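You operate a simulated robot arm through the tools that you are given. There is no shell and no other tool.

You run a simulated robot arm. Do the job below in one go: nothing can be reset, and whatever is moved stays where it is left.

TASK
Load the yellow container under crane 5 into the teal ship, then park the crane, boom up.
Fine: the crane carries it into the empty middle cell; hoist up before the trolley moves; free the grab only once it has landed; parked = grab up, trolley at QUAY; leave crane 3.

Only the result counts: the job must be done as asked and must still hold three seconds after the hand-in. Knocking over, shifting, dropping, spilling or breaking anything else fails it.

THE ROBOT
A 7-joint arm with a fingered hand, fixed in place. Base frame: the origin is on the floor under the middle of its stand, x ahead of it, y to its left, z up. Units: m, degrees, N and s.
It reaches about 1.085 m from its shoulder. Its first joint turns from -166.0 to 166.0 degrees. Payload 3.7 kg.
The TCP is the grasp point between the finger pads, 0.025 m short of the fingertips. In the tool frame z runs along the fingers and y along their closing line. The gripper opens to 0.088 m; its body begins 0.029 m behind the TCP. The gripper is a hand of 5 fingers: y runs from the thumb to the fingers, the wrist lies at [-0.013, -0.106, -0.174] in the tool frame, and closing takes about 1.5 s.
Orientation is that of the tool frame in the base frame, as [roll, pitch, yaw] about the fixed x, y, z axes, in that order (R = Rz(yaw) Ry(pitch) Rx(roll)). With the fingers straight down and the wrist toward the robot, the tool's x, y and z point along [0, 1, 0], [1, 0, 0] and [0, 0, -1] of the base frame.

THE INTERFACE
- The arm moves only by the tool apply_moves. Its argument "deltas" is a list of rows, each a list of 2 entries, a list of its own where there are three numbers: the shift along the tool's x, y, z in m, then the turn, a rotation vector about the tool's x, y, z in degrees. In form: [[[x, y, z], [wx, wy, wz]], ...]. A call has 1 to 20 rows; each row is the pose to reach, as a shift and turn from the pose commanded when the call began, along the tool's axes at that moment. "jaw" is the finger opening in m, from 0 to 0.088, set as the call begins (left out, the last holds). Each row takes 0.2 s and may step no farther than 0.05 m and 8.6 degrees from the row before; otherwise, or with a gripper value out of range, the whole call is refused. Where a pose cannot be reached the arm comes as near as it can. A force on the tool above 40 N (or 10 N above the force at the start of the call, whichever is more), or a blocked arm, ends the call early, and 0.2 s more pass. Each finger travels about 0.108 m/s and halts on what it meets, pressing with about 22 N; the grip force reading is that of the motor and also rises with nothing between the fingers. The clock runs only during rows and for 0.2 s after the last one: add rows that repeat a pose to give the fingers time. It gives the time, the measured TCP pose, the force on the tool (base axes), the opening and the grip force at its end, in the units of the frame above (readings bear some noise), with the torque about the TCP (base axes, N m) and any sound that the robot's microphone picked up.
- Cameras (640 x 400 px; columns grow to the right, rows downward): "scene" is fixed at [0.3985, -0.5004, 1.5723]; the picture's right is [0.67, -0.74, 0.00], its down [-0.61, -0.55, -0.57] and it looks along [0.42, 0.38, -0.82] (base axes); focal length 322 px, centre (320, 200). "wrist" rides on the gripper at [0.059, -0.079, -0.105] in the tool frame; the picture's right is [-0.73, 0.32, -0.61], its down [-0.62, -0.68, 0.38] and it looks along [-0.29, 0.66, 0.70] (tool axes); focal length 234 px, centre (320, 200). There is no depth. A picture from a camera that has moved, and an enlarged one, comes with that camera's place and axes in the base frame and with its lens.
- get_image(camera): a new picture of that camera. No time passes.
- finger_targets(index, middle, ring, little, thumb_bend, thumb_turn): sets how far each is bent, from 0 (flat) to 1 (curled in); at 0.3 the hand is open as for a grip, at 0.7 the pads meet at the TCP. One left out holds its place. A second passes; each finger stops where it meets its share of the squeeze, and holds until it gets a number again. A gripper value or a shape takes the hand back. It gives what a move gives, with no picture; readings hold the bend of each and the force on index, middle, ring, little, thumb and palm. thumb_turn goes from beside the hand (0) to across from the fingers (1), as for a grip.
- grasp_type(shape): the hand has 5 fingers and takes this shape, open, in about a second: jaw (thumb against the fingers, like two jaws); tri (thumb and two fingers); tip (a fingertip pinch); poke (one finger out to press); point (the index stretched); flat (the hand flat); cup (the hand cupped); fist (a fist). The gripper value then closes the fingers along that shape, each until it touches; the sizes above hold for jaw. It gives what a move gives, with no picture.
- inspect(camera, box): a new picture of the part [left, top, right, bottom] of that camera's present view, enlarged. No time passes.
- close_job(): hands the job in; it is judged then, once.

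Places have to be worked out from the pictures, the camera data and where the tool is seen. Open the gripper and draw the arm clear of the work before you hand the job in, unless the task says otherwise.

The tools are called after "Call:" as a command line: name --argument value ..., lists and objects as JSON in quotes. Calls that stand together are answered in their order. apply_moves: Moves the arm, as the interface text tells. Its arguments: {"type":"object","properties":{"deltas":{"type":"array","items":{"type":"array"}},"jaw":{"type":"number"}},"required":["deltas"]} The other tools are called the same way: grasp_type (shape) gives the hand a shape; finger_targets (index, middle, ring, little, thumb_bend, thumb_turn) moves the fingers one by one; get_image (camera) takes a picture; inspect (camera, box) takes an enlarged picture of a part of a camera's view; close_job () hands the job in.

At the start:

```text
t: 0.0
tcp_pos: [0.415, 0.1437, 1.0984]
orientation: [-180.0, 0.1, 90.0]
contact_force: [-0.3, -0.5, 0.9]
wrist_torque: [0.01, -0.02, 0.0]
grip_width: 0.0875
gripper_force: 0.1
shape: jaw
bend: [0.3, 0.3, 0.3, 0.3, 0.3, 0.98]
finger forces: [0.1, 0.1, 0.0, 0.0, 0.1, 0.0]
```

scene: 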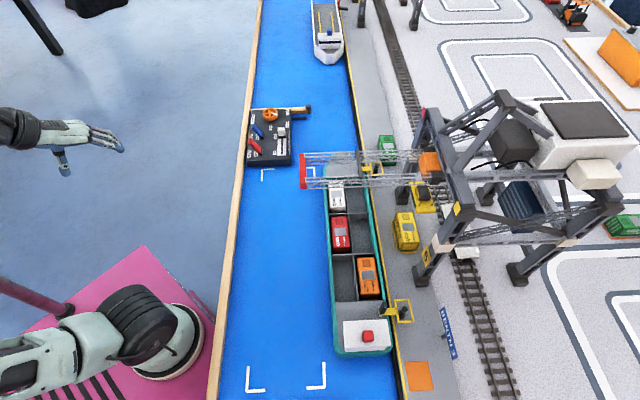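
wrist: 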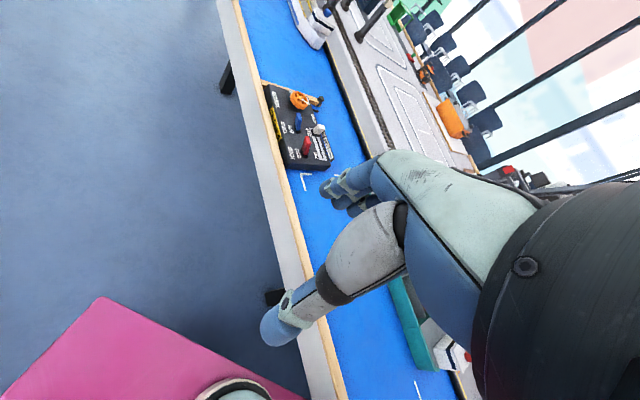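

I see a port model with a crane and a dark control panel with knobs/levers. I'll enlarge the views of the panel, crane and ship first.

Call:
inspect --camera "scene" --box '[230, 90, 330, 190]'

Call:
inspect --camera "scene" --box '[290, 80, 640, 360]'

Call:
inspect --camera "wrist" --box '[240, 60, 360, 200]'

```text
4.00 times, centred on (280, 140) of scene
camera zoom: at [0.3985, -0.5004, 1.5723], right [0.67, -0.74, 0.0], down [-0.61, -0.55, -0.57], along [0.42, 0.38, -0.82], focal length 1289 px, centre (480, 440)
```

zoom: 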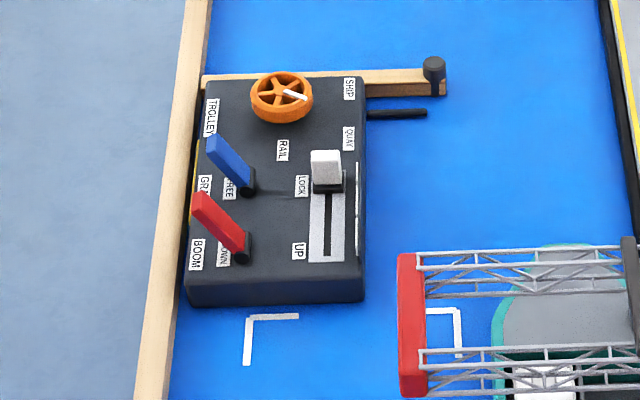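

```text
1.43 times, centred on (465, 220) of scene
camera zoom: at [0.3985, -0.5004, 1.5723], right [0.67, -0.74, 0.0], down [-0.61, -0.55, -0.57], along [0.42, 0.38, -0.82], focal length 460 px, centre (113, 171)
```

zoom: 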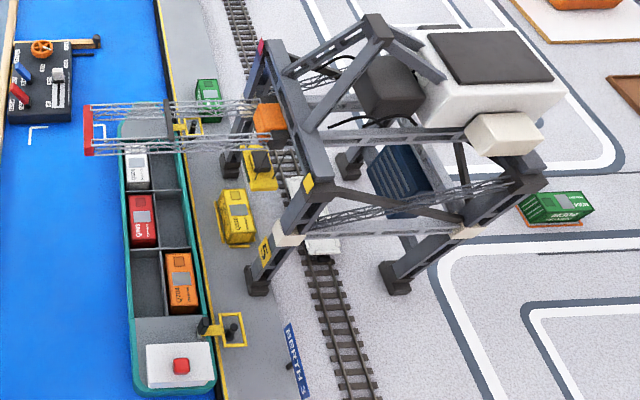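

```text
2.86 times, centred on (300, 130) of wrist
camera zoom: at [0.3356, 0.2027, 1.2026], right [0.32, -0.73, 0.61], down [-0.68, -0.62, -0.38], along [0.66, -0.29, -0.7], focal length 669 px, centre (377, 400)
```

zoom: 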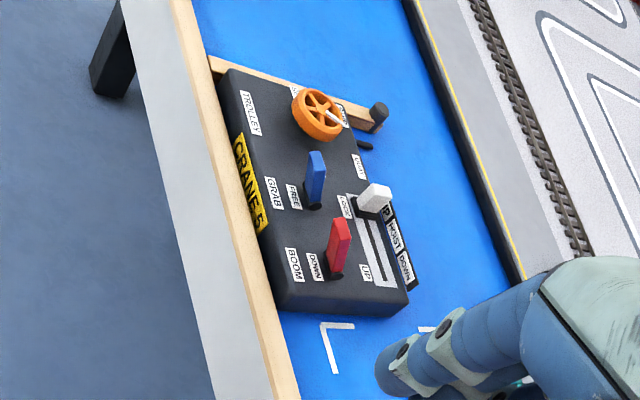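

The panel ("CRANE 5") sits at roughly (0.86, 0.16, 0.79). From both views I place the wheel at (0.945, 0.229), the blue lever base at (0.856, 0.179), the red lever base at (0.80, 0.126) and the white slider at (0.912, 0.139). I'm moving the hand part of the way there so the wrist camera can read the labels.

Call:
apply_moves --deltas '[[[-0.01, 0.035, 0.02], [0, 0, 0]], [[-0.02, 0.07, 0.04], [0, 0, 0]], [[-0.03, 0.105, 0.06], [0, 0, 0]], [[-0.04, 0.14, 0.08], [0, 0, 0]], [[-0.045, 0.17, 0.1], [0, 0, 0]], [[-0.045, 0.185, 0.11], [0, 0, 0]]]'

Call:
get_image --camera "wrist"

Call:
get_image --camera "scene"

```text
t: 1.4
tcp_pos: [0.6007, 0.0983, 0.9873]
orientation: [180.0, 0.0, 90.1]
contact_force: [-0.2, -0.3, 0.1]
wrist_torque: [0.02, 0.0, 0.01]
grip_width: 0.0875
gripper_force: 0.1
shape: jaw
bend: [0.3, 0.3, 0.3, 0.3, 0.3, 0.98]
finger forces: [0.1, 0.1, 0.0, 0.1, 0.0, 0.0]
```

```text
taken
camera wrist: at [0.5203, 0.1572, 1.0926], right [0.32, -0.73, 0.61], down [-0.68, -0.62, -0.38], along [0.66, -0.29, -0.7], focal length 234 px, centre (320, 200)
```

wrist: 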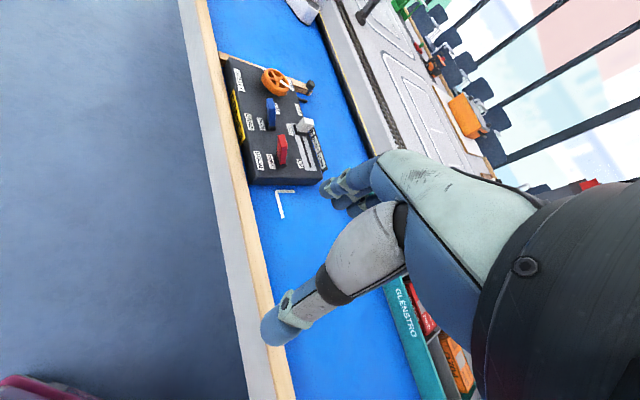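

```text
taken
```

scene: 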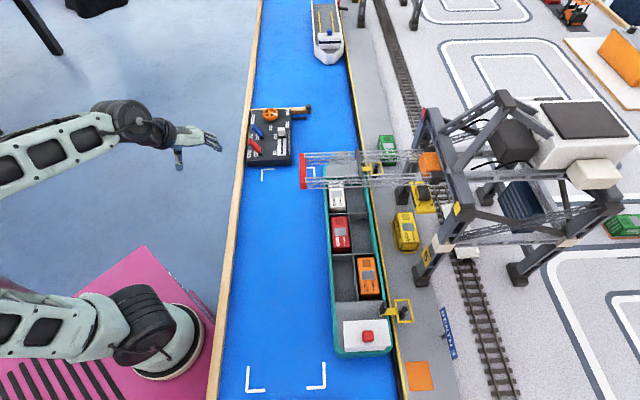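

The path is clear and the panel now shows larger. I'll zoom in on it and on the ship and quay.

Call:
inspect --camera "wrist" --box '[215, 45, 335, 195]'

Call:
inspect --camera "scene" --box '[290, 120, 470, 260]'

Call:
inspect --camera "scene" --box '[235, 95, 325, 175]'

```text
2.67 times, centred on (275, 120) of wrist
camera zoom: at [0.5203, 0.1572, 1.0926], right [0.32, -0.73, 0.61], down [-0.68, -0.62, -0.38], along [0.66, -0.29, -0.7], focal length 624 px, centre (440, 413)
```

zoom: 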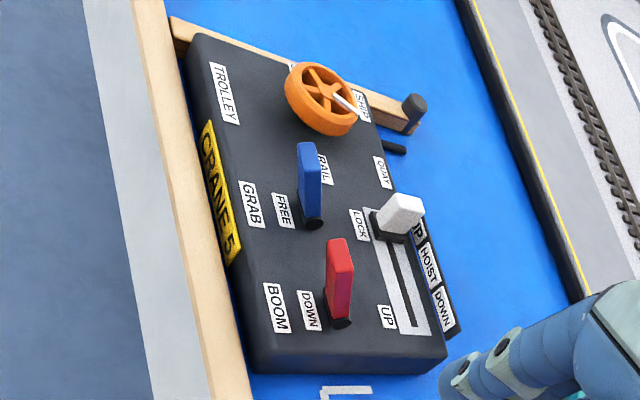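

```text
2.86 times, centred on (380, 190) of scene
camera zoom: at [0.3985, -0.5004, 1.5723], right [0.67, -0.74, 0.0], down [-0.61, -0.55, -0.57], along [0.42, 0.38, -0.82], focal length 921 px, centre (149, 229)
```

zoom: 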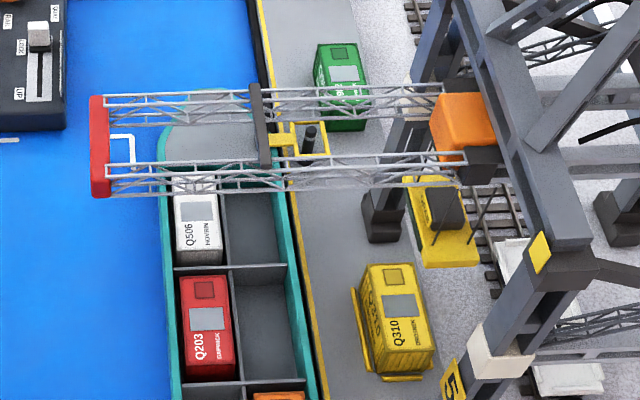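

```text
5.00 times, centred on (280, 135) of scene
camera zoom: at [0.3985, -0.5004, 1.5723], right [0.67, -0.74, 0.0], down [-0.61, -0.55, -0.57], along [0.42, 0.38, -0.82], focal length 1611 px, centre (520, 525)
```

zoom: 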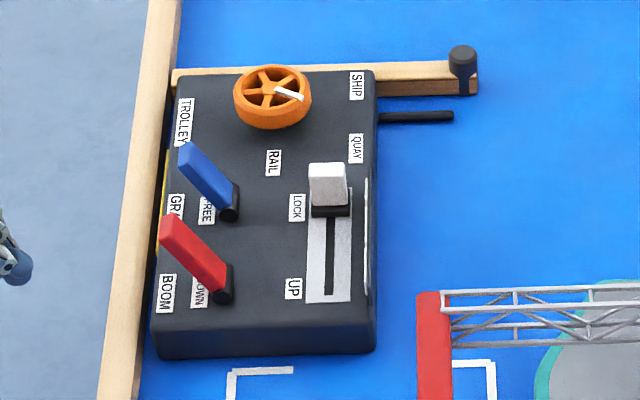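

Working from the two views, the panel top is at z≈0.791. The trolley wheel mark points at QUAY, with SHIP 60° counter-clockwise from it. The hoist slider is at UP, with DOWN at the other end. Grab is FREE and boom is DOWN. Next I'll see what the poke shape looks like while the hand is in free space.

Call:
grasp_type --shape "poke"

Call:
get_image --camera "wrist"

Call:
inspect --camera "scene" --box '[100, 80, 260, 190]'

```text
t: 2.3
tcp_pos: [0.5993, 0.0996, 0.9874]
orientation: [179.9, 0.0, 90.1]
contact_force: [0.3, -0.1, -0.2]
wrist_torque: [0.02, -0.01, 0.04]
grip_width: 0.0
gripper_force: 0.0
shape: poke
bend: [0.7, 0.7, 0.99, 0.99, 1.0, 1.0]
finger forces: [0.1, 0.1, 0.1, 0.0, 0.1, 0.1]
```

```text
taken
camera wrist: at [0.5201, 0.1573, 1.0929], right [0.32, -0.73, 0.61], down [-0.68, -0.62, -0.38], along [0.66, -0.29, -0.7], focal length 234 px, centre (320, 200)
```

wrist: 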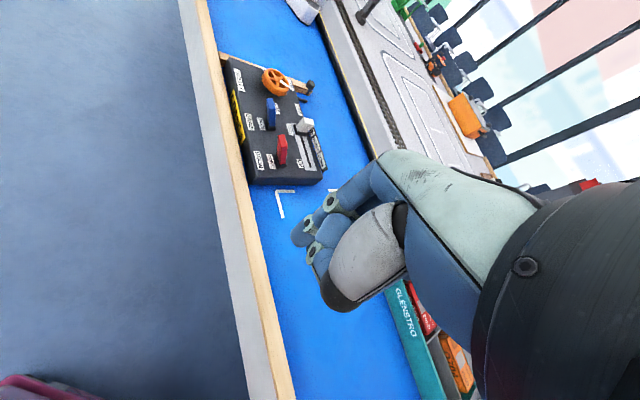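

```text
3.64 times, centred on (180, 135) of scene
camera zoom: at [0.3985, -0.5004, 1.5723], right [0.67, -0.74, 0.0], down [-0.61, -0.55, -0.57], along [0.42, 0.38, -0.82], focal length 1172 px, centre (829, 436)
```

zoom: 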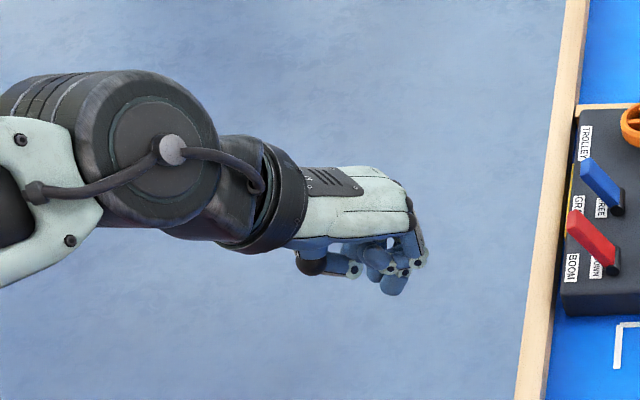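

Call:
inspect --camera "wrist" --box '[270, 150, 430, 320]'

Call:
inspect --camera "scene" --box '[165, 115, 225, 165]'

```text
2.35 times, centred on (350, 235) of wrist
camera zoom: at [0.5201, 0.1573, 1.0929], right [0.32, -0.73, 0.61], down [-0.68, -0.62, -0.38], along [0.66, -0.29, -0.7], focal length 551 px, centre (249, 118)
```

zoom: 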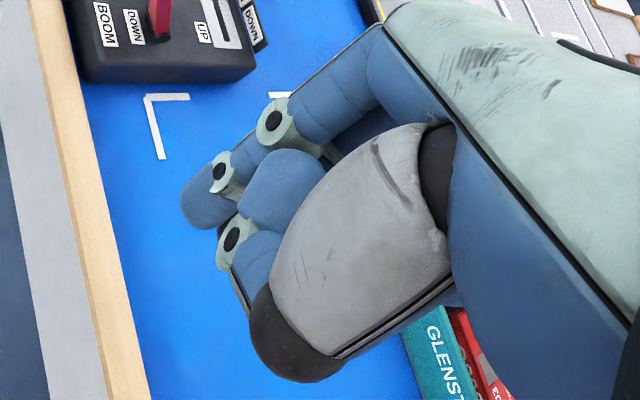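

```text
8.00 times, centred on (195, 140) of scene
camera zoom: at [0.3985, -0.5004, 1.5723], right [0.67, -0.74, 0.0], down [-0.61, -0.55, -0.57], along [0.42, 0.38, -0.82], focal length 2578 px, centre (1320, 680)
```

zoom: 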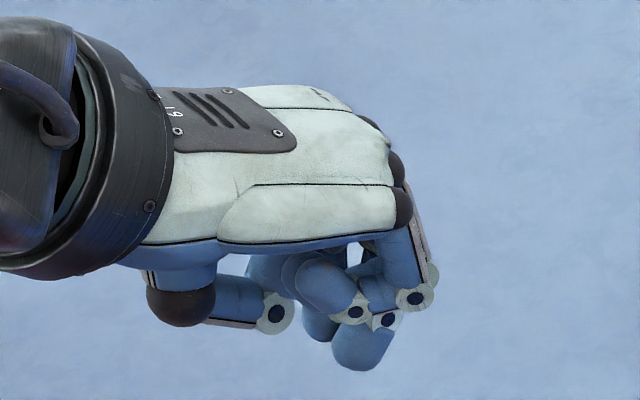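

In poke, both index and middle are at bend 0.7, with their tips about 0.03 m below the TCP. I'll curl the middle finger away and straighten the index a little to get one slim pushing finger, then look again.

Call:
finger_targets --index 0.55 --middle 1.0 --ring 1.0 --little 1.0 --thumb_bend 1.0 --thumb_turn 1.0

Call:
inspect --camera "scene" --box '[165, 115, 225, 165]'

Call:
inspect --camera "wrist" --box '[270, 150, 430, 320]'

```text
t: 3.3
tcp_pos: [0.5998, 0.0988, 0.988]
orientation: [180.0, 0.0, 89.9]
contact_force: [-0.6, 0.6, 0.7]
wrist_torque: [-0.02, -0.01, -0.04]
grip_width: 0.0172
gripper_force: 0.1
shape: fingers
bend: [0.38, 1.0, 1.0, 1.0, 1.0, 1.0]
finger forces: [0.0, 0.0, 0.0, 0.1, 0.0, 0.0]
```

```text
8.00 times, centred on (195, 140) of scene
camera zoom: at [0.3985, -0.5004, 1.5723], right [0.67, -0.74, 0.0], down [-0.61, -0.55, -0.57], along [0.42, 0.38, -0.82], focal length 2578 px, centre (1320, 680)
```

zoom: 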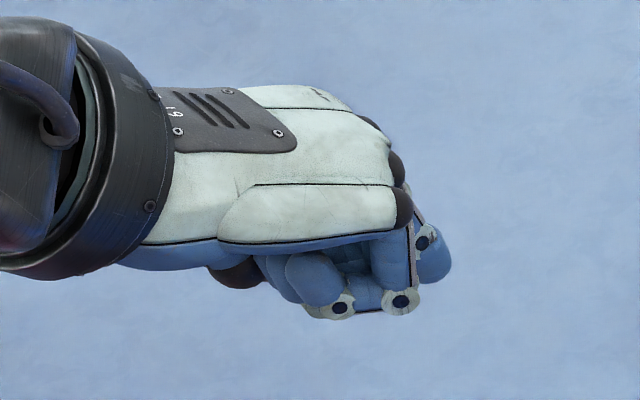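

```text
2.35 times, centred on (350, 235) of wrist
camera zoom: at [0.5202, 0.1573, 1.0928], right [0.32, -0.73, 0.61], down [-0.68, -0.62, -0.38], along [0.66, -0.29, -0.7], focal length 551 px, centre (249, 118)
```

zoom: 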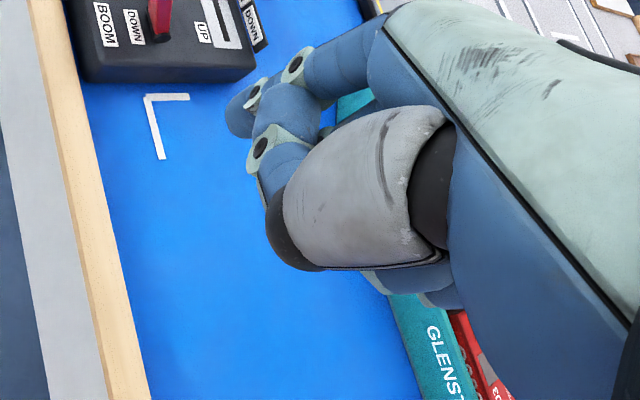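

The index now reads 0.38 and the other fingers are tucked well above its tip. I'll try the point shape, since a stretched index plus a wrist tilt should give a longer, slimmer pusher.

Call:
grasp_type --shape "point"

Call:
inspect --camera "scene" --box '[160, 105, 260, 175]'

Call:
get_image --camera "wrist"

```text
t: 4.2
tcp_pos: [0.5993, 0.0997, 0.9897]
orientation: [180.0, 0.1, 90.0]
contact_force: [0.8, 0.3, -0.1]
wrist_torque: [-0.01, 0.02, 0.01]
grip_width: 0.0808
gripper_force: 0.0
shape: point
bend: [0.2, 1.0, 1.0, 1.0, 0.99, 0.88]
finger forces: [0.0, 0.0, 0.1, 0.0, 0.1, 0.0]
```

```text
5.71 times, centred on (210, 140) of scene
camera zoom: at [0.3985, -0.5004, 1.5723], right [0.67, -0.74, 0.0], down [-0.61, -0.55, -0.57], along [0.42, 0.38, -0.82], focal length 1842 px, centre (949, 543)
```

zoom: 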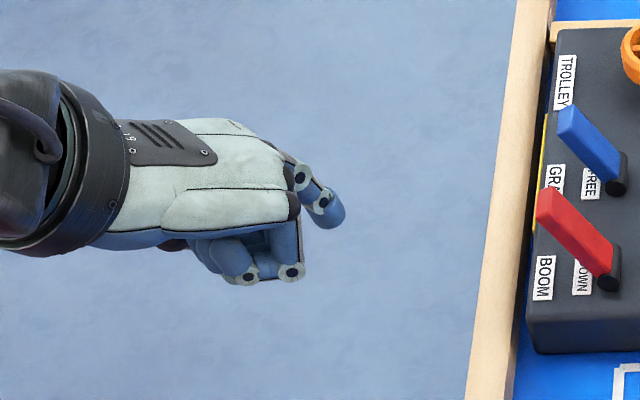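

```text
taken
camera wrist: at [0.5202, 0.1573, 1.0929], right [0.32, -0.73, 0.61], down [-0.68, -0.62, -0.38], along [0.66, -0.29, -0.7], focal length 234 px, centre (320, 200)
```

wrist: 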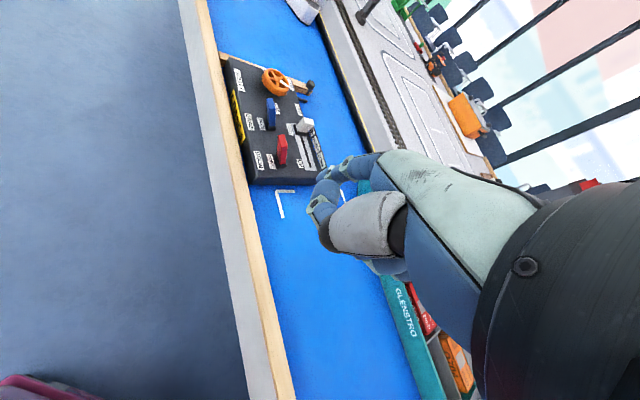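

The stretched index reaches about 0.057 m forward of and 0.03 m below the TCP. I'll turn the hand 45° so the palm axis runs along the panel's length, then tilt it 30° to make the index point down and keep the fist clear of the levers.

Call:
apply_moves --deltas '[[[0, 0, 0], [0, 0, -7.5]], [[0, 0, 0], [0, 0, -15]], [[0, 0, 0], [0, 0, -22.5]], [[0, 0, 0], [0, 0, -30]], [[0, 0, 0], [0, 0, -37.5]], [[0, 0, 0], [0, 0, -45]], [[0, 0, 0], [0, 0, -45]]]'

Call:
apply_moves --deltas '[[[0, 0, 0], [7.5, 0, 0]], [[0, 0, 0], [15, 0, 0]], [[0, 0, 0], [22.5, 0, 0]], [[0, 0, 0], [30, 0, 0]], [[0, 0, 0], [30, 0, 0]]]'

Call:
get_image --camera "scene"

Call:
get_image --camera "wrist"

```text
t: 5.8
tcp_pos: [0.6008, 0.1003, 0.9882]
orientation: [180.0, 0.0, 135.1]
contact_force: [0.3, -0.1, -0.4]
wrist_torque: [-0.01, -0.01, -0.01]
grip_width: 0.0807
gripper_force: 0.0
shape: point
bend: [0.2, 1.0, 1.0, 1.0, 0.99, 0.88]
finger forces: [0.0, 0.0, 0.1, 0.0, 0.1, 0.1]
```

```text
t: 7.0
tcp_pos: [0.601, 0.0994, 0.9873]
orientation: [-149.9, -0.1, 135.0]
contact_force: [-0.2, 0.0, 0.3]
wrist_torque: [-0.02, 0.01, -0.02]
grip_width: 0.0806
gripper_force: 0.1
shape: point
bend: [0.2, 1.0, 1.0, 1.0, 0.99, 0.88]
finger forces: [0.0, 0.1, 0.0, 0.0, 0.0, 0.0]
```

```text
taken
```

scene: 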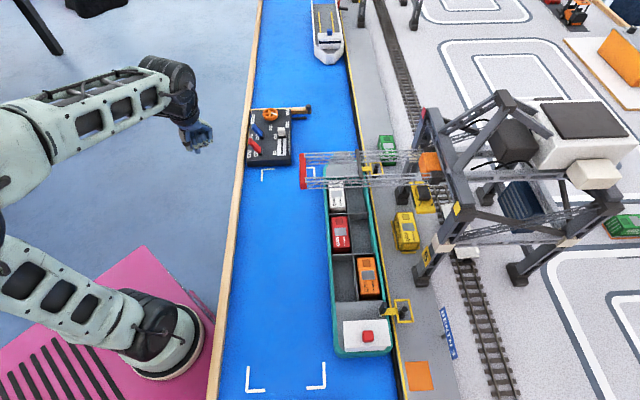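

```text
taken
camera wrist: at [0.5471, 0.1296, 1.1181], right [0.93, -0.1, 0.36], down [-0.11, -0.99, 0.01], along [0.36, -0.05, -0.93], focal length 234 px, centre (320, 200)
```

wrist: 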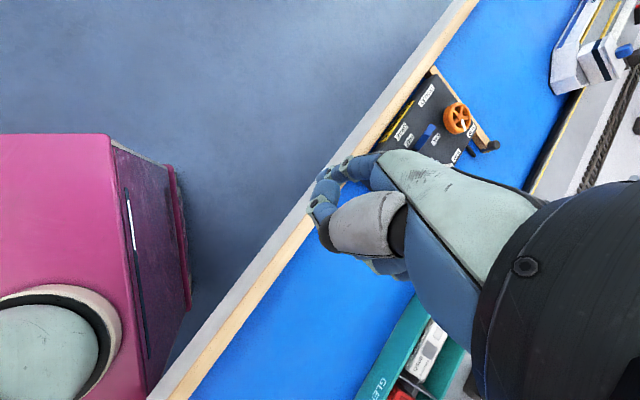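

The arm reaches this posture. I'll zoom both cameras on the hand to find the index tip.

Call:
inspect --camera "scene" --box '[165, 100, 245, 160]'

Call:
inspect --camera "wrist" --box '[280, 60, 520, 260]'

```text
6.67 times, centred on (205, 130) of scene
camera zoom: at [0.3985, -0.5004, 1.5723], right [0.67, -0.74, 0.0], down [-0.61, -0.55, -0.57], along [0.42, 0.38, -0.82], focal length 2148 px, centre (1087, 667)
```

zoom: 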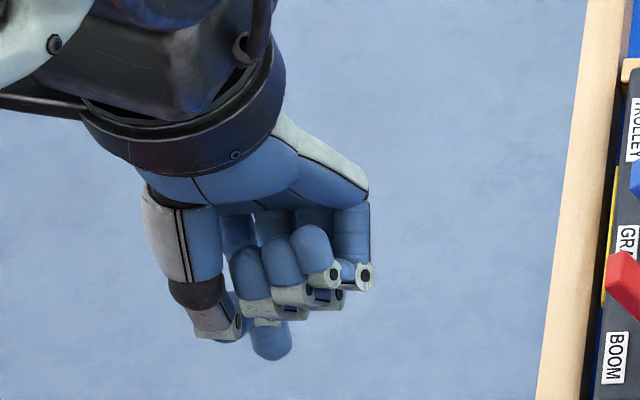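

```text
2.00 times, centred on (400, 160) of wrist
camera zoom: at [0.5471, 0.1296, 1.1181], right [0.93, -0.1, 0.36], down [-0.11, -0.99, 0.01], along [0.36, -0.05, -0.93], focal length 468 px, centre (160, 280)
```

zoom: 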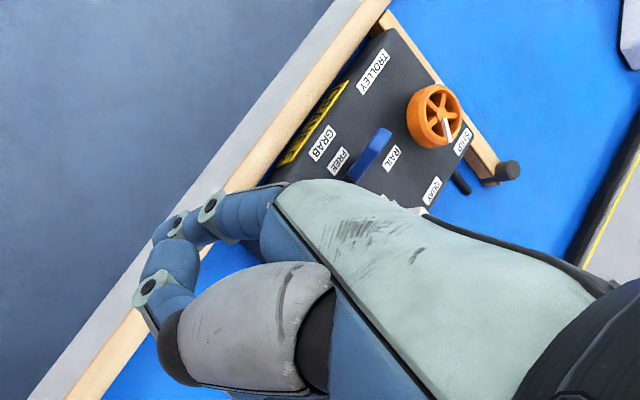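

Triangulation puts the index tip 0.042 m ahead along the panel, 0.017 m to the user side and 0.051 m below the TCP. I'll carry the hand to hover over the slider's wheel side, with the tip at about z 0.886, clear of the levers.

Call:
apply_moves --deltas '[[[-0.026, 0.0289, -0.0095], [0, 0, 0]], [[-0.052, 0.0578, -0.0189], [0, 0, 0]], [[-0.078, 0.0867, -0.0284], [0, 0, 0]], [[-0.104, 0.1156, -0.0378], [0, 0, 0]], [[-0.13, 0.1444, -0.0473], [0, 0, 0]], [[-0.157, 0.1733, -0.0568], [0, 0, 0]], [[-0.183, 0.2022, -0.0662], [0, 0, 0]], [[-0.209, 0.2311, -0.0757], [0, 0, 0]], [[-0.209, 0.2311, -0.0757], [0, 0, 0]]]'

Call:
get_image --camera "wrist"

Call:
get_image --camera "scene"

Call:
inspect --camera "scene" --box '[235, 75, 345, 175]'

```text
t: 9.0
tcp_pos: [0.9146, 0.1177, 0.9386]
orientation: [-150.0, 0.0, 135.0]
contact_force: [0.6, 0.4, 0.2]
wrist_torque: [0.02, 0.04, 0.03]
grip_width: 0.0805
gripper_force: 0.1
shape: point
bend: [0.2, 1.0, 1.0, 1.0, 0.99, 0.88]
finger forces: [0.0, 0.0, 0.0, 0.0, 0.1, 0.0]
```

```text
taken
camera wrist: at [0.8618, 0.1487, 1.0692], right [0.93, -0.1, 0.36], down [-0.11, -0.99, 0.01], along [0.36, -0.05, -0.93], focal length 234 px, centre (320, 200)
```

wrist: 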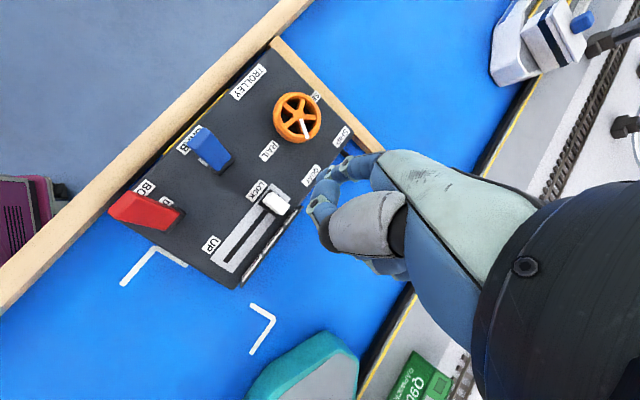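

```text
taken
```

scene: 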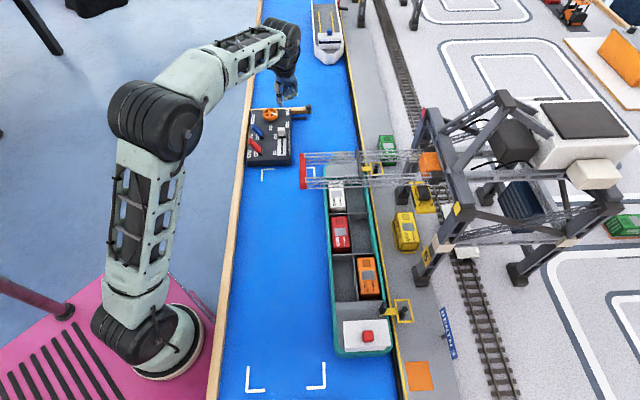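

```text
4.00 times, centred on (290, 125) of scene
camera zoom: at [0.3985, -0.5004, 1.5723], right [0.67, -0.74, 0.0], down [-0.61, -0.55, -0.57], along [0.42, 0.38, -0.82], focal length 1289 px, centre (440, 500)
```

zoom: 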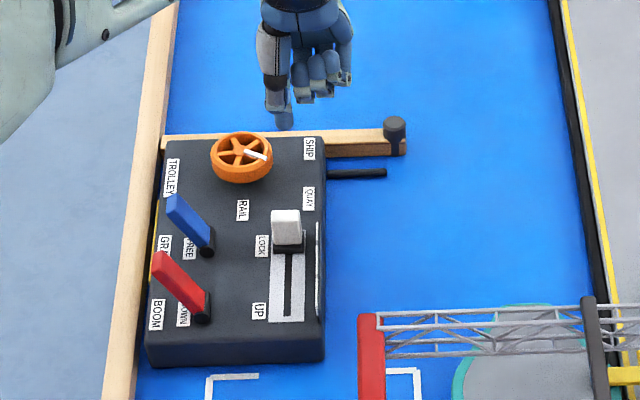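

The wrist view now shows the panel from above at close range. I'll enlarge it to refine the knob, finger and label positions.

Call:
inspect --camera "wrist" --box '[190, 80, 390, 300]'

Call:
inspect --camera "wrist" --box '[90, 50, 350, 230]'

```text
1.82 times, centred on (290, 190) of wrist
camera zoom: at [0.8618, 0.1487, 1.0692], right [0.93, -0.1, 0.36], down [-0.11, -0.99, 0.01], along [0.36, -0.05, -0.93], focal length 426 px, centre (374, 218)
```

zoom: 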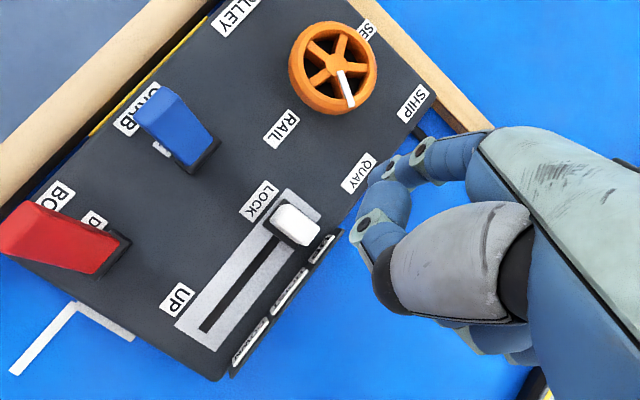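

```text
2.22 times, centred on (220, 140) of wrist
camera zoom: at [0.8618, 0.1487, 1.0692], right [0.93, -0.1, 0.36], down [-0.11, -0.99, 0.01], along [0.36, -0.05, -0.93], focal length 520 px, centre (542, 333)
```

zoom: 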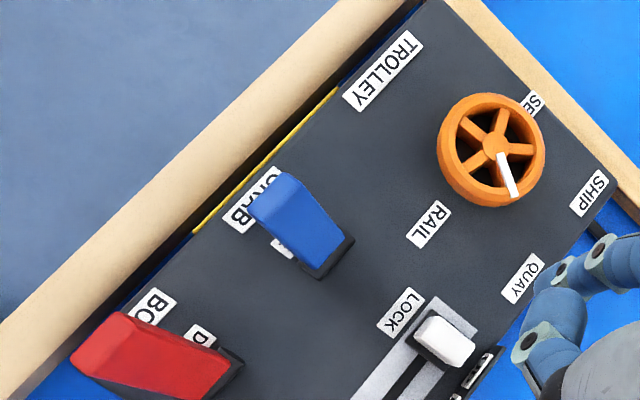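

The close view confirms the mark points at QUAY and the SEA, SHIP, QUAY and RAIL labels sit around the wheel. The slider knob is at about (0.910, 0.137), its slot running about 0.08 m toward DOWN. I'll lower the fingertip behind the knob on its wheel side.

Call:
apply_moves --deltas '[[[0, 0.011, 0.0191], [0, 0, 0]], [[0, 0.0205, 0.0355], [0, 0, 0]], [[0, 0.03, 0.052], [0, 0, 0]], [[0, 0.03, 0.052], [0, 0, 0]]]'

Call:
inspect --camera "scene" --box '[235, 85, 325, 175]'

Call:
inspect --camera "wrist" --box '[190, 80, 390, 300]'

```text
t: 10.0
tcp_pos: [0.9154, 0.1188, 0.8791]
orientation: [-149.9, 0.0, 135.0]
contact_force: [-0.1, 1.4, -0.4]
wrist_torque: [0.01, 0.01, 0.0]
grip_width: 0.0811
gripper_force: 0.1
shape: point
bend: [0.2, 1.0, 1.0, 1.0, 0.99, 0.88]
finger forces: [0.0, 0.0, 0.0, 0.0, 0.0, 0.0]
```

```text
4.44 times, centred on (280, 130) of scene
camera zoom: at [0.3985, -0.5004, 1.5723], right [0.67, -0.74, 0.0], down [-0.61, -0.55, -0.57], along [0.42, 0.38, -0.82], focal length 1432 px, centre (498, 511)
```

zoom: 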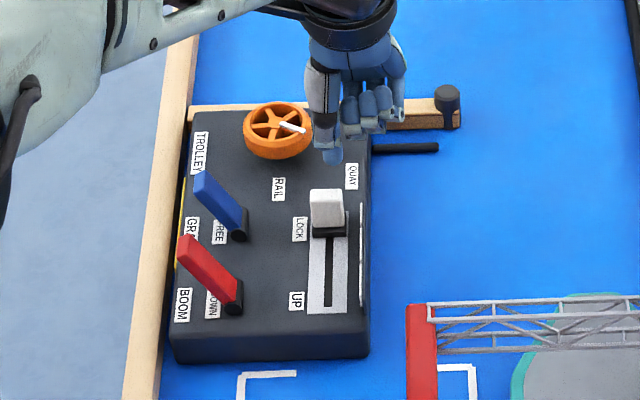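

```text
1.82 times, centred on (290, 190) of wrist
camera zoom: at [0.8621, 0.1486, 1.0085], right [0.93, -0.1, 0.36], down [-0.11, -0.99, 0.01], along [0.36, -0.05, -0.93], focal length 426 px, centre (374, 218)
```

zoom: 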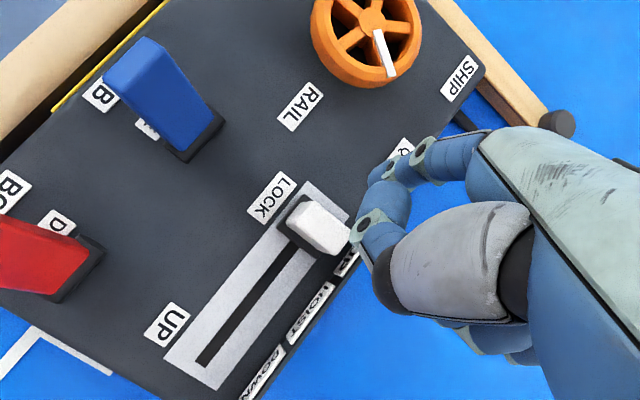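

The fingertip is where I predicted, about 0.03 m beyond the knob on the wheel side and near z 0.828. I'll lower it 0.024 m further and check for contact before pushing.

Call:
apply_moves --deltas '[[[0, 0.006, 0.0104], [0, 0, 0]], [[0, 0.012, 0.0208], [0, 0, 0]], [[0, 0.012, 0.0208], [0, 0, 0]]]'

Call:
inspect --camera "wrist" --box '[190, 80, 390, 300]'

Call:
inspect --camera "scene" --box '[250, 95, 320, 165]'

```text
t: 10.8
tcp_pos: [0.9154, 0.1197, 0.8551]
orientation: [-150.0, 0.0, 135.1]
contact_force: [0.4, -0.1, 0.1]
wrist_torque: [-0.02, 0.02, 0.03]
grip_width: 0.0806
gripper_force: 0.0
shape: point
bend: [0.2, 1.0, 1.0, 1.0, 0.99, 0.88]
finger forces: [0.0, 0.1, 0.1, 0.0, 0.1, 0.0]
```

```text
1.82 times, centred on (290, 190) of wrist
camera zoom: at [0.862, 0.1496, 0.9837], right [0.93, -0.1, 0.36], down [-0.11, -0.99, 0.01], along [0.36, -0.05, -0.93], focal length 426 px, centre (374, 218)
```

zoom: 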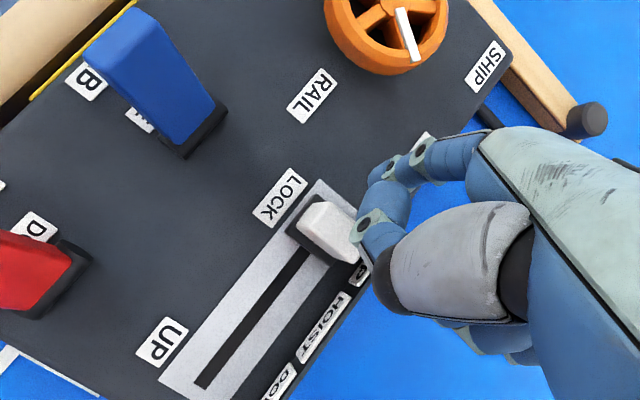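

```text
5.71 times, centred on (285, 130) of scene
camera zoom: at [0.3985, -0.5004, 1.5723], right [0.67, -0.74, 0.0], down [-0.61, -0.55, -0.57], along [0.42, 0.38, -0.82], focal length 1842 px, centre (520, 600)
```

zoom: 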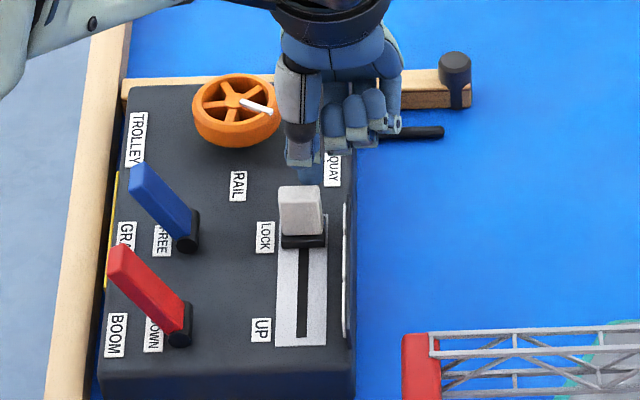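

No contact yet, and the fingertip is seated behind the knob. I'll push slowly along the slot toward DOWN.

Call:
apply_moves --deltas '[[[0, -0.0087, 0.005], [0, 0, 0]], [[0, -0.0173, 0.01], [0, 0, 0]], [[0, -0.026, 0.015], [0, 0, 0]], [[0, -0.0346, 0.02], [0, 0, 0]]]'

Call:
inspect --camera "scene" --box '[250, 95, 320, 165]'

Call:
inspect --camera "wrist" --box '[190, 80, 390, 300]'

```text
t: 11.8
tcp_pos: [0.8871, 0.0919, 0.8542]
orientation: [-150.0, 0.0, 135.0]
contact_force: [0.3, 0.8, 0.0]
wrist_torque: [0.03, -0.07, -0.06]
grip_width: 0.0
gripper_force: 0.1
shape: point
bend: [0.19, 1.0, 1.0, 1.0, 0.99, 0.88]
finger forces: [0.8, 0.1, 0.1, 0.1, 0.1, 0.0]
```

```text
5.71 times, centred on (285, 130) of scene
camera zoom: at [0.3985, -0.5004, 1.5723], right [0.67, -0.74, 0.0], down [-0.61, -0.55, -0.57], along [0.42, 0.38, -0.82], focal length 1842 px, centre (520, 600)
```

zoom: 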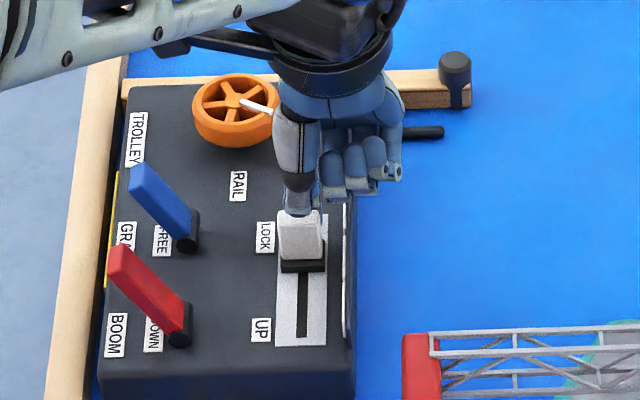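

```text
1.82 times, centred on (290, 190) of wrist
camera zoom: at [0.8343, 0.1219, 0.9837], right [0.93, -0.1, 0.36], down [-0.11, -0.99, 0.01], along [0.36, -0.05, -0.93], focal length 426 px, centre (374, 218)
```

zoom: 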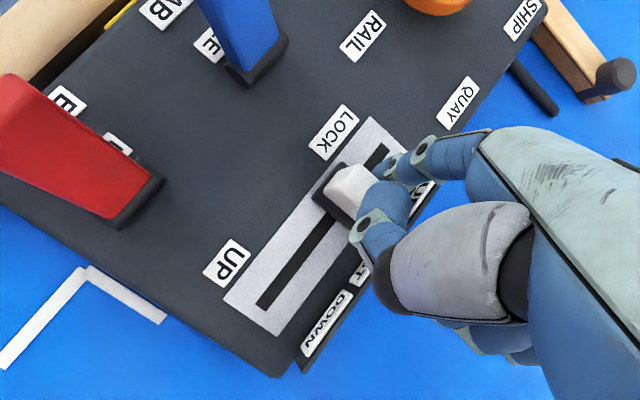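

The knob is sliding freely, with only 0.8 N on the index. I'll continue toward DOWN in small steps, then check the crane.

Call:
apply_moves --deltas '[[[0, -0.0087, 0.005], [0, 0, 0]], [[0, -0.0173, 0.01], [0, 0, 0]], [[0, -0.026, 0.015], [0, 0, 0]], [[0, -0.0346, 0.02], [0, 0, 0]]]'

Call:
get_image --camera "scene"

Call:
inspect --camera "scene" --box '[250, 95, 320, 165]'

Call:
inspect --camera "scene" --box '[290, 120, 470, 260]'

Call:
inspect --camera "wrist" --box '[190, 80, 390, 300]'

```text
t: 12.8
tcp_pos: [0.8593, 0.0623, 0.8534]
orientation: [-150.0, 0.0, 135.1]
contact_force: [0.0, -0.6, -0.3]
wrist_torque: [0.0, 0.01, 0.0]
grip_width: 0.0
gripper_force: 0.1
shape: point
bend: [0.2, 1.0, 1.0, 1.0, 0.99, 0.88]
finger forces: [0.0, 0.0, 0.0, 0.0, 0.0, 0.0]
```

```text
taken
```

scene: 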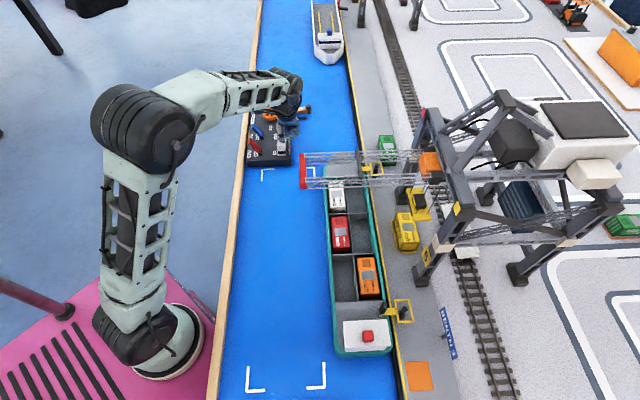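

```text
5.71 times, centred on (285, 130) of scene
camera zoom: at [0.3985, -0.5004, 1.5723], right [0.67, -0.74, 0.0], down [-0.61, -0.55, -0.57], along [0.42, 0.38, -0.82], focal length 1842 px, centre (520, 600)
```

zoom: 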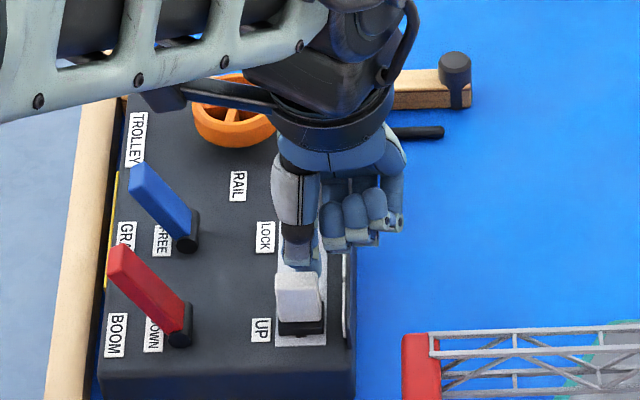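

```text
2.86 times, centred on (380, 190) of scene
camera zoom: at [0.3985, -0.5004, 1.5723], right [0.67, -0.74, 0.0], down [-0.61, -0.55, -0.57], along [0.42, 0.38, -0.82], focal length 921 px, centre (149, 229)
```

zoom: 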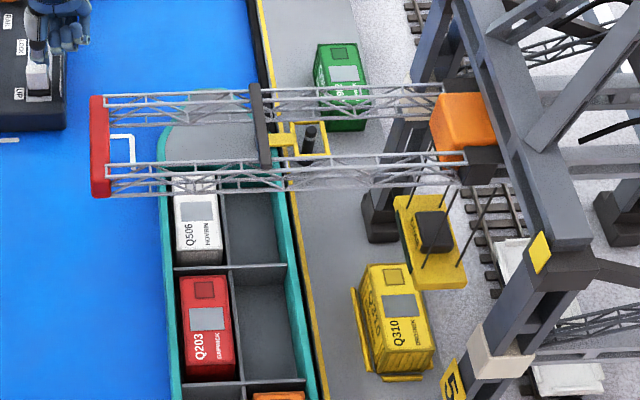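

```text
1.82 times, centred on (290, 190) of wrist
camera zoom: at [0.8065, 0.0936, 0.9834], right [0.93, -0.1, 0.36], down [-0.11, -0.99, 0.01], along [0.36, -0.05, -0.93], focal length 426 px, centre (374, 218)
```

zoom: 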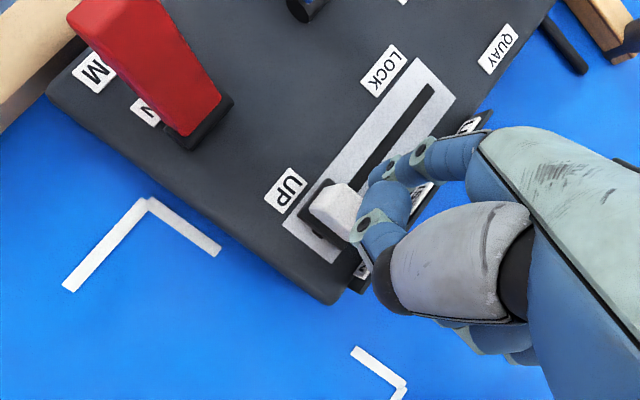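

The knob has clicked on to about the DOWN end and the index feels no load. The grab is lowering, so I'll hold still and watch it.

Call:
apply_moves --deltas '[[[0, 0, 0], [0, 0, 0]], [[0, 0, 0], [0, 0, 0]], [[0, 0, 0], [0, 0, 0]], [[0, 0, 0], [0, 0, 0]], [[0, 0, 0], [0, 0, 0]], [[0, 0, 0], [0, 0, 0]], [[0, 0, 0], [0, 0, 0]], [[0, 0, 0], [0, 0, 0]], [[0, 0, 0], [0, 0, 0]], [[0, 0, 0], [0, 0, 0]]]'

Call:
inspect --camera "scene" --box '[290, 120, 470, 260]'

Call:
inspect --camera "wrist" --box '[190, 80, 390, 300]'

```text
t: 15.0
tcp_pos: [0.8597, 0.0633, 0.8535]
orientation: [-150.0, -0.1, 134.9]
contact_force: [-0.4, 0.5, -0.8]
wrist_torque: [0.01, 0.02, 0.03]
grip_width: 0.0
gripper_force: 0.1
shape: point
bend: [0.2, 1.0, 1.0, 1.0, 0.99, 0.88]
finger forces: [0.0, 0.1, 0.0, 0.0, 0.1, 0.0]
```

```text
2.86 times, centred on (380, 190) of scene
camera zoom: at [0.3985, -0.5004, 1.5723], right [0.67, -0.74, 0.0], down [-0.61, -0.55, -0.57], along [0.42, 0.38, -0.82], focal length 921 px, centre (149, 229)
```

zoom: 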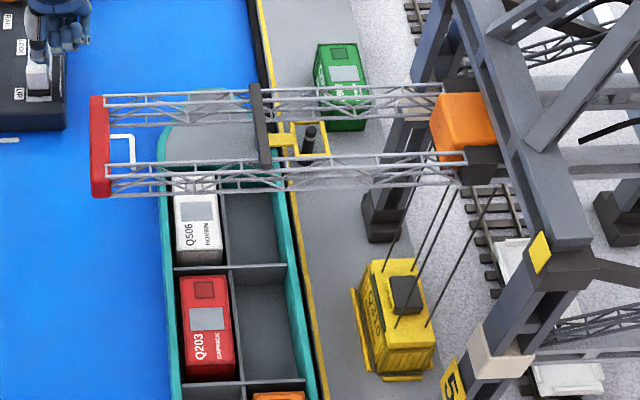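

```text
1.82 times, centred on (290, 190) of wrist
camera zoom: at [0.8066, 0.0935, 0.9835], right [0.93, -0.1, 0.36], down [-0.11, -0.99, 0.01], along [0.36, -0.05, -0.93], focal length 426 px, centre (374, 218)
```

zoom: 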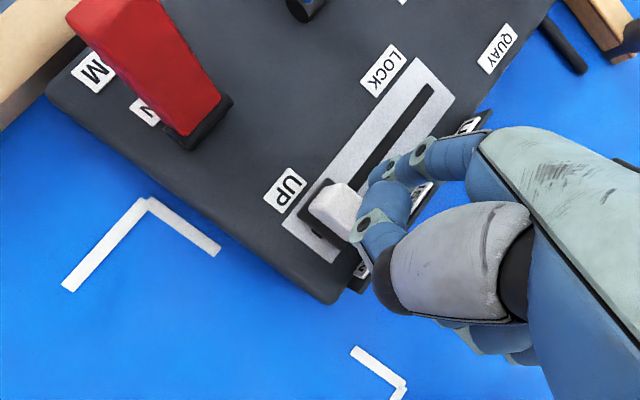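

The grab has come down onto the yellow container. I'll check that closely, and move the finger up and over to hover on the user side of the blue GRAB lever.

Call:
apply_moves --deltas '[[[0, -0.02, -0.0346], [0, 0, 0]], [[0, -0.04, -0.0693], [0, 0, 0]], [[0.04, -0.0279, -0.0763], [0, 0, 0]], [[0.08, -0.0158, -0.0833], [0, 0, 0]], [[0.121, -0.0028, -0.0908], [0, 0, 0]], [[0.121, -0.0028, -0.0908], [0, 0, 0]]]'

Call:
inspect --camera "scene" --box '[370, 140, 450, 260]'

Call:
inspect --camera "scene" --box '[235, 85, 325, 175]'

Call:
get_image --camera "wrist"

```text
t: 16.4
tcp_pos: [0.8051, 0.1789, 0.9346]
orientation: [-150.0, 0.0, 135.0]
contact_force: [0.3, 0.4, -0.9]
wrist_torque: [0.01, -0.02, -0.04]
grip_width: 0.0
gripper_force: 0.0
shape: point
bend: [0.2, 1.0, 1.0, 1.0, 0.99, 0.88]
finger forces: [0.0, 0.0, 0.0, 0.0, 0.0, 0.0]
```

```text
3.33 times, centred on (410, 200) of scene
camera zoom: at [0.3985, -0.5004, 1.5723], right [0.67, -0.74, 0.0], down [-0.61, -0.55, -0.57], along [0.42, 0.38, -0.82], focal length 1074 px, centre (20, 200)
```

zoom: 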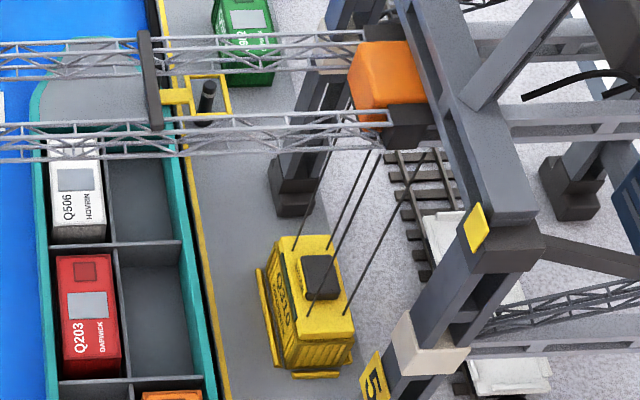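

```text
4.44 times, centred on (280, 130) of scene
camera zoom: at [0.3985, -0.5004, 1.5723], right [0.67, -0.74, 0.0], down [-0.61, -0.55, -0.57], along [0.42, 0.38, -0.82], focal length 1432 px, centre (498, 511)
```

zoom: 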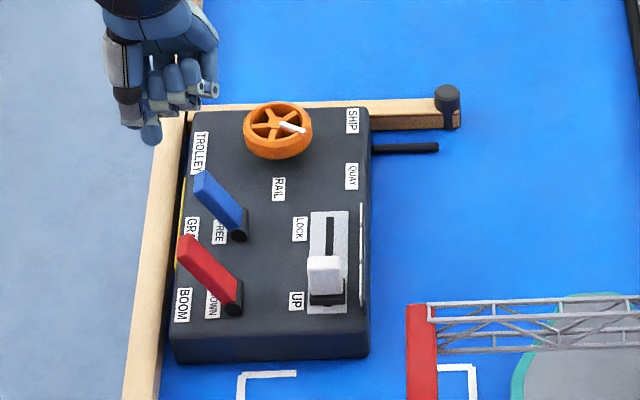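

```text
taken
camera wrist: at [0.751, 0.2099, 1.0628], right [0.93, -0.1, 0.36], down [-0.11, -0.99, 0.01], along [0.36, -0.05, -0.93], focal length 234 px, centre (320, 200)
```

wrist: 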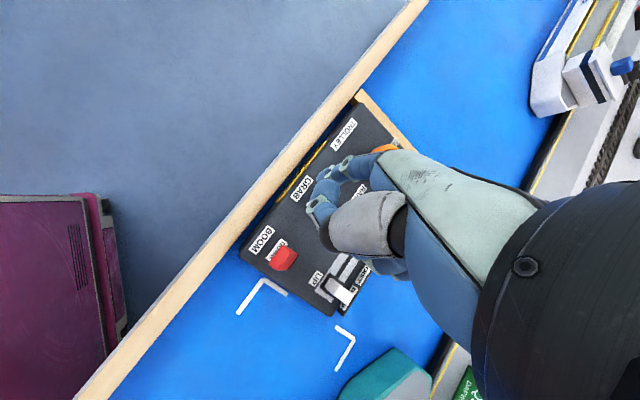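

The grab frame sits on the yellow container and the slider stays at DOWN. My tip prediction matches the picture, so I'll lower the finger on the user side of the blue lever to about z 0.818.

Call:
apply_moves --deltas '[[[0, 0.011, 0.0191], [0, 0, 0]], [[0, 0.022, 0.0382], [0, 0, 0]], [[0, 0.033, 0.0572], [0, 0, 0]], [[0, 0.033, 0.0572], [0, 0, 0]]]'

Call:
inspect --camera "scene" --box '[240, 100, 300, 160]'

Call:
inspect --camera "wrist" --box '[230, 80, 430, 280]'

```text
t: 17.4
tcp_pos: [0.8029, 0.1785, 0.8689]
orientation: [-150.0, -0.1, 135.0]
contact_force: [0.1, 0.4, 0.2]
wrist_torque: [0.03, 0.01, 0.0]
grip_width: 0.0
gripper_force: 0.3
shape: point
bend: [0.2, 1.0, 1.0, 1.0, 0.99, 0.88]
finger forces: [0.0, 0.0, 0.1, 0.1, 0.1, 0.1]
```

```text
6.67 times, centred on (270, 130) of scene
camera zoom: at [0.3985, -0.5004, 1.5723], right [0.67, -0.74, 0.0], down [-0.61, -0.55, -0.57], along [0.42, 0.38, -0.82], focal length 2148 px, centre (653, 667)
```

zoom: 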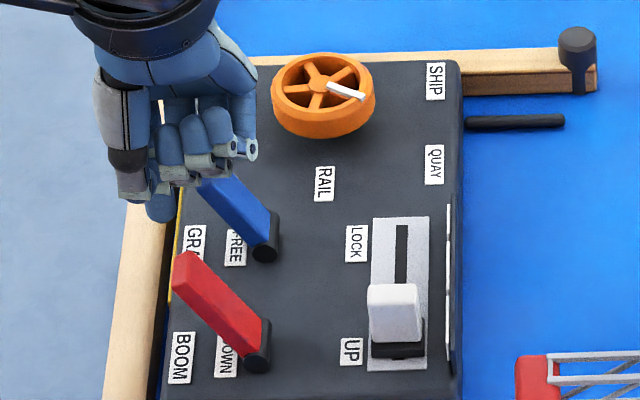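

```text
2.00 times, centred on (330, 180) of wrist
camera zoom: at [0.75, 0.2083, 0.9985], right [0.93, -0.1, 0.36], down [-0.11, -0.99, 0.01], along [0.36, -0.05, -0.93], focal length 468 px, centre (300, 240)
```

zoom: 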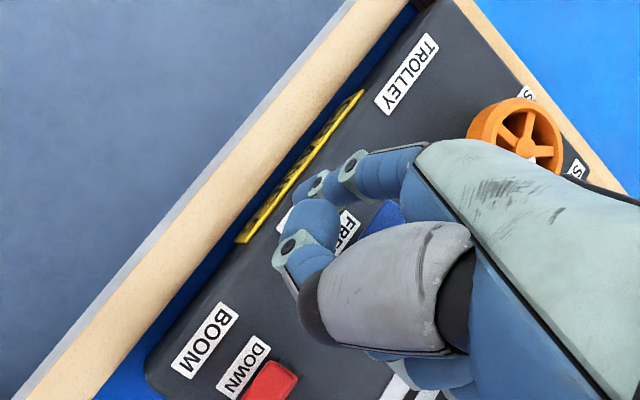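

The fingertip is on the user side of the blue lever and nothing is touching. I'll push slowly toward LOCK.

Call:
apply_moves --deltas '[[[-0.008, 0, 0], [0, 0, 0]], [[-0.016, 0, 0], [0, 0, 0]], [[-0.024, 0, 0], [0, 0, 0]], [[-0.03, 0, 0], [0, 0, 0]]]'

Call:
inspect --camera "scene" --box '[240, 100, 300, 160]'

```text
t: 18.4
tcp_pos: [0.8251, 0.1584, 0.8682]
orientation: [-150.1, 0.0, 135.1]
contact_force: [-0.9, 0.6, -0.4]
wrist_torque: [-0.01, 0.01, 0.01]
grip_width: 0.0
gripper_force: 0.0
shape: point
bend: [0.2, 1.0, 1.0, 1.0, 0.99, 0.88]
finger forces: [0.1, 0.0, 0.1, 0.1, 0.0, 0.1]
```

```text
6.67 times, centred on (270, 130) of scene
camera zoom: at [0.3985, -0.5004, 1.5723], right [0.67, -0.74, 0.0], down [-0.61, -0.55, -0.57], along [0.42, 0.38, -0.82], focal length 2148 px, centre (653, 667)
```

zoom: 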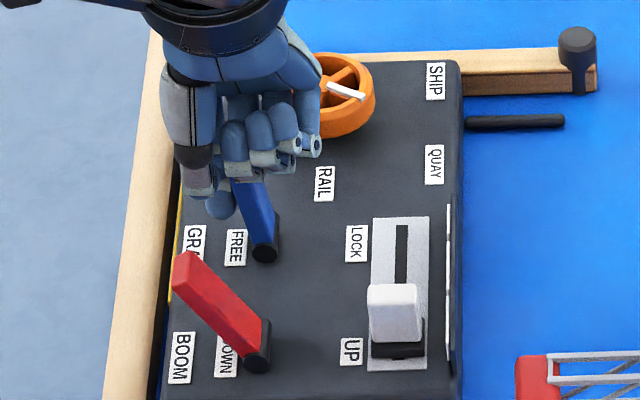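

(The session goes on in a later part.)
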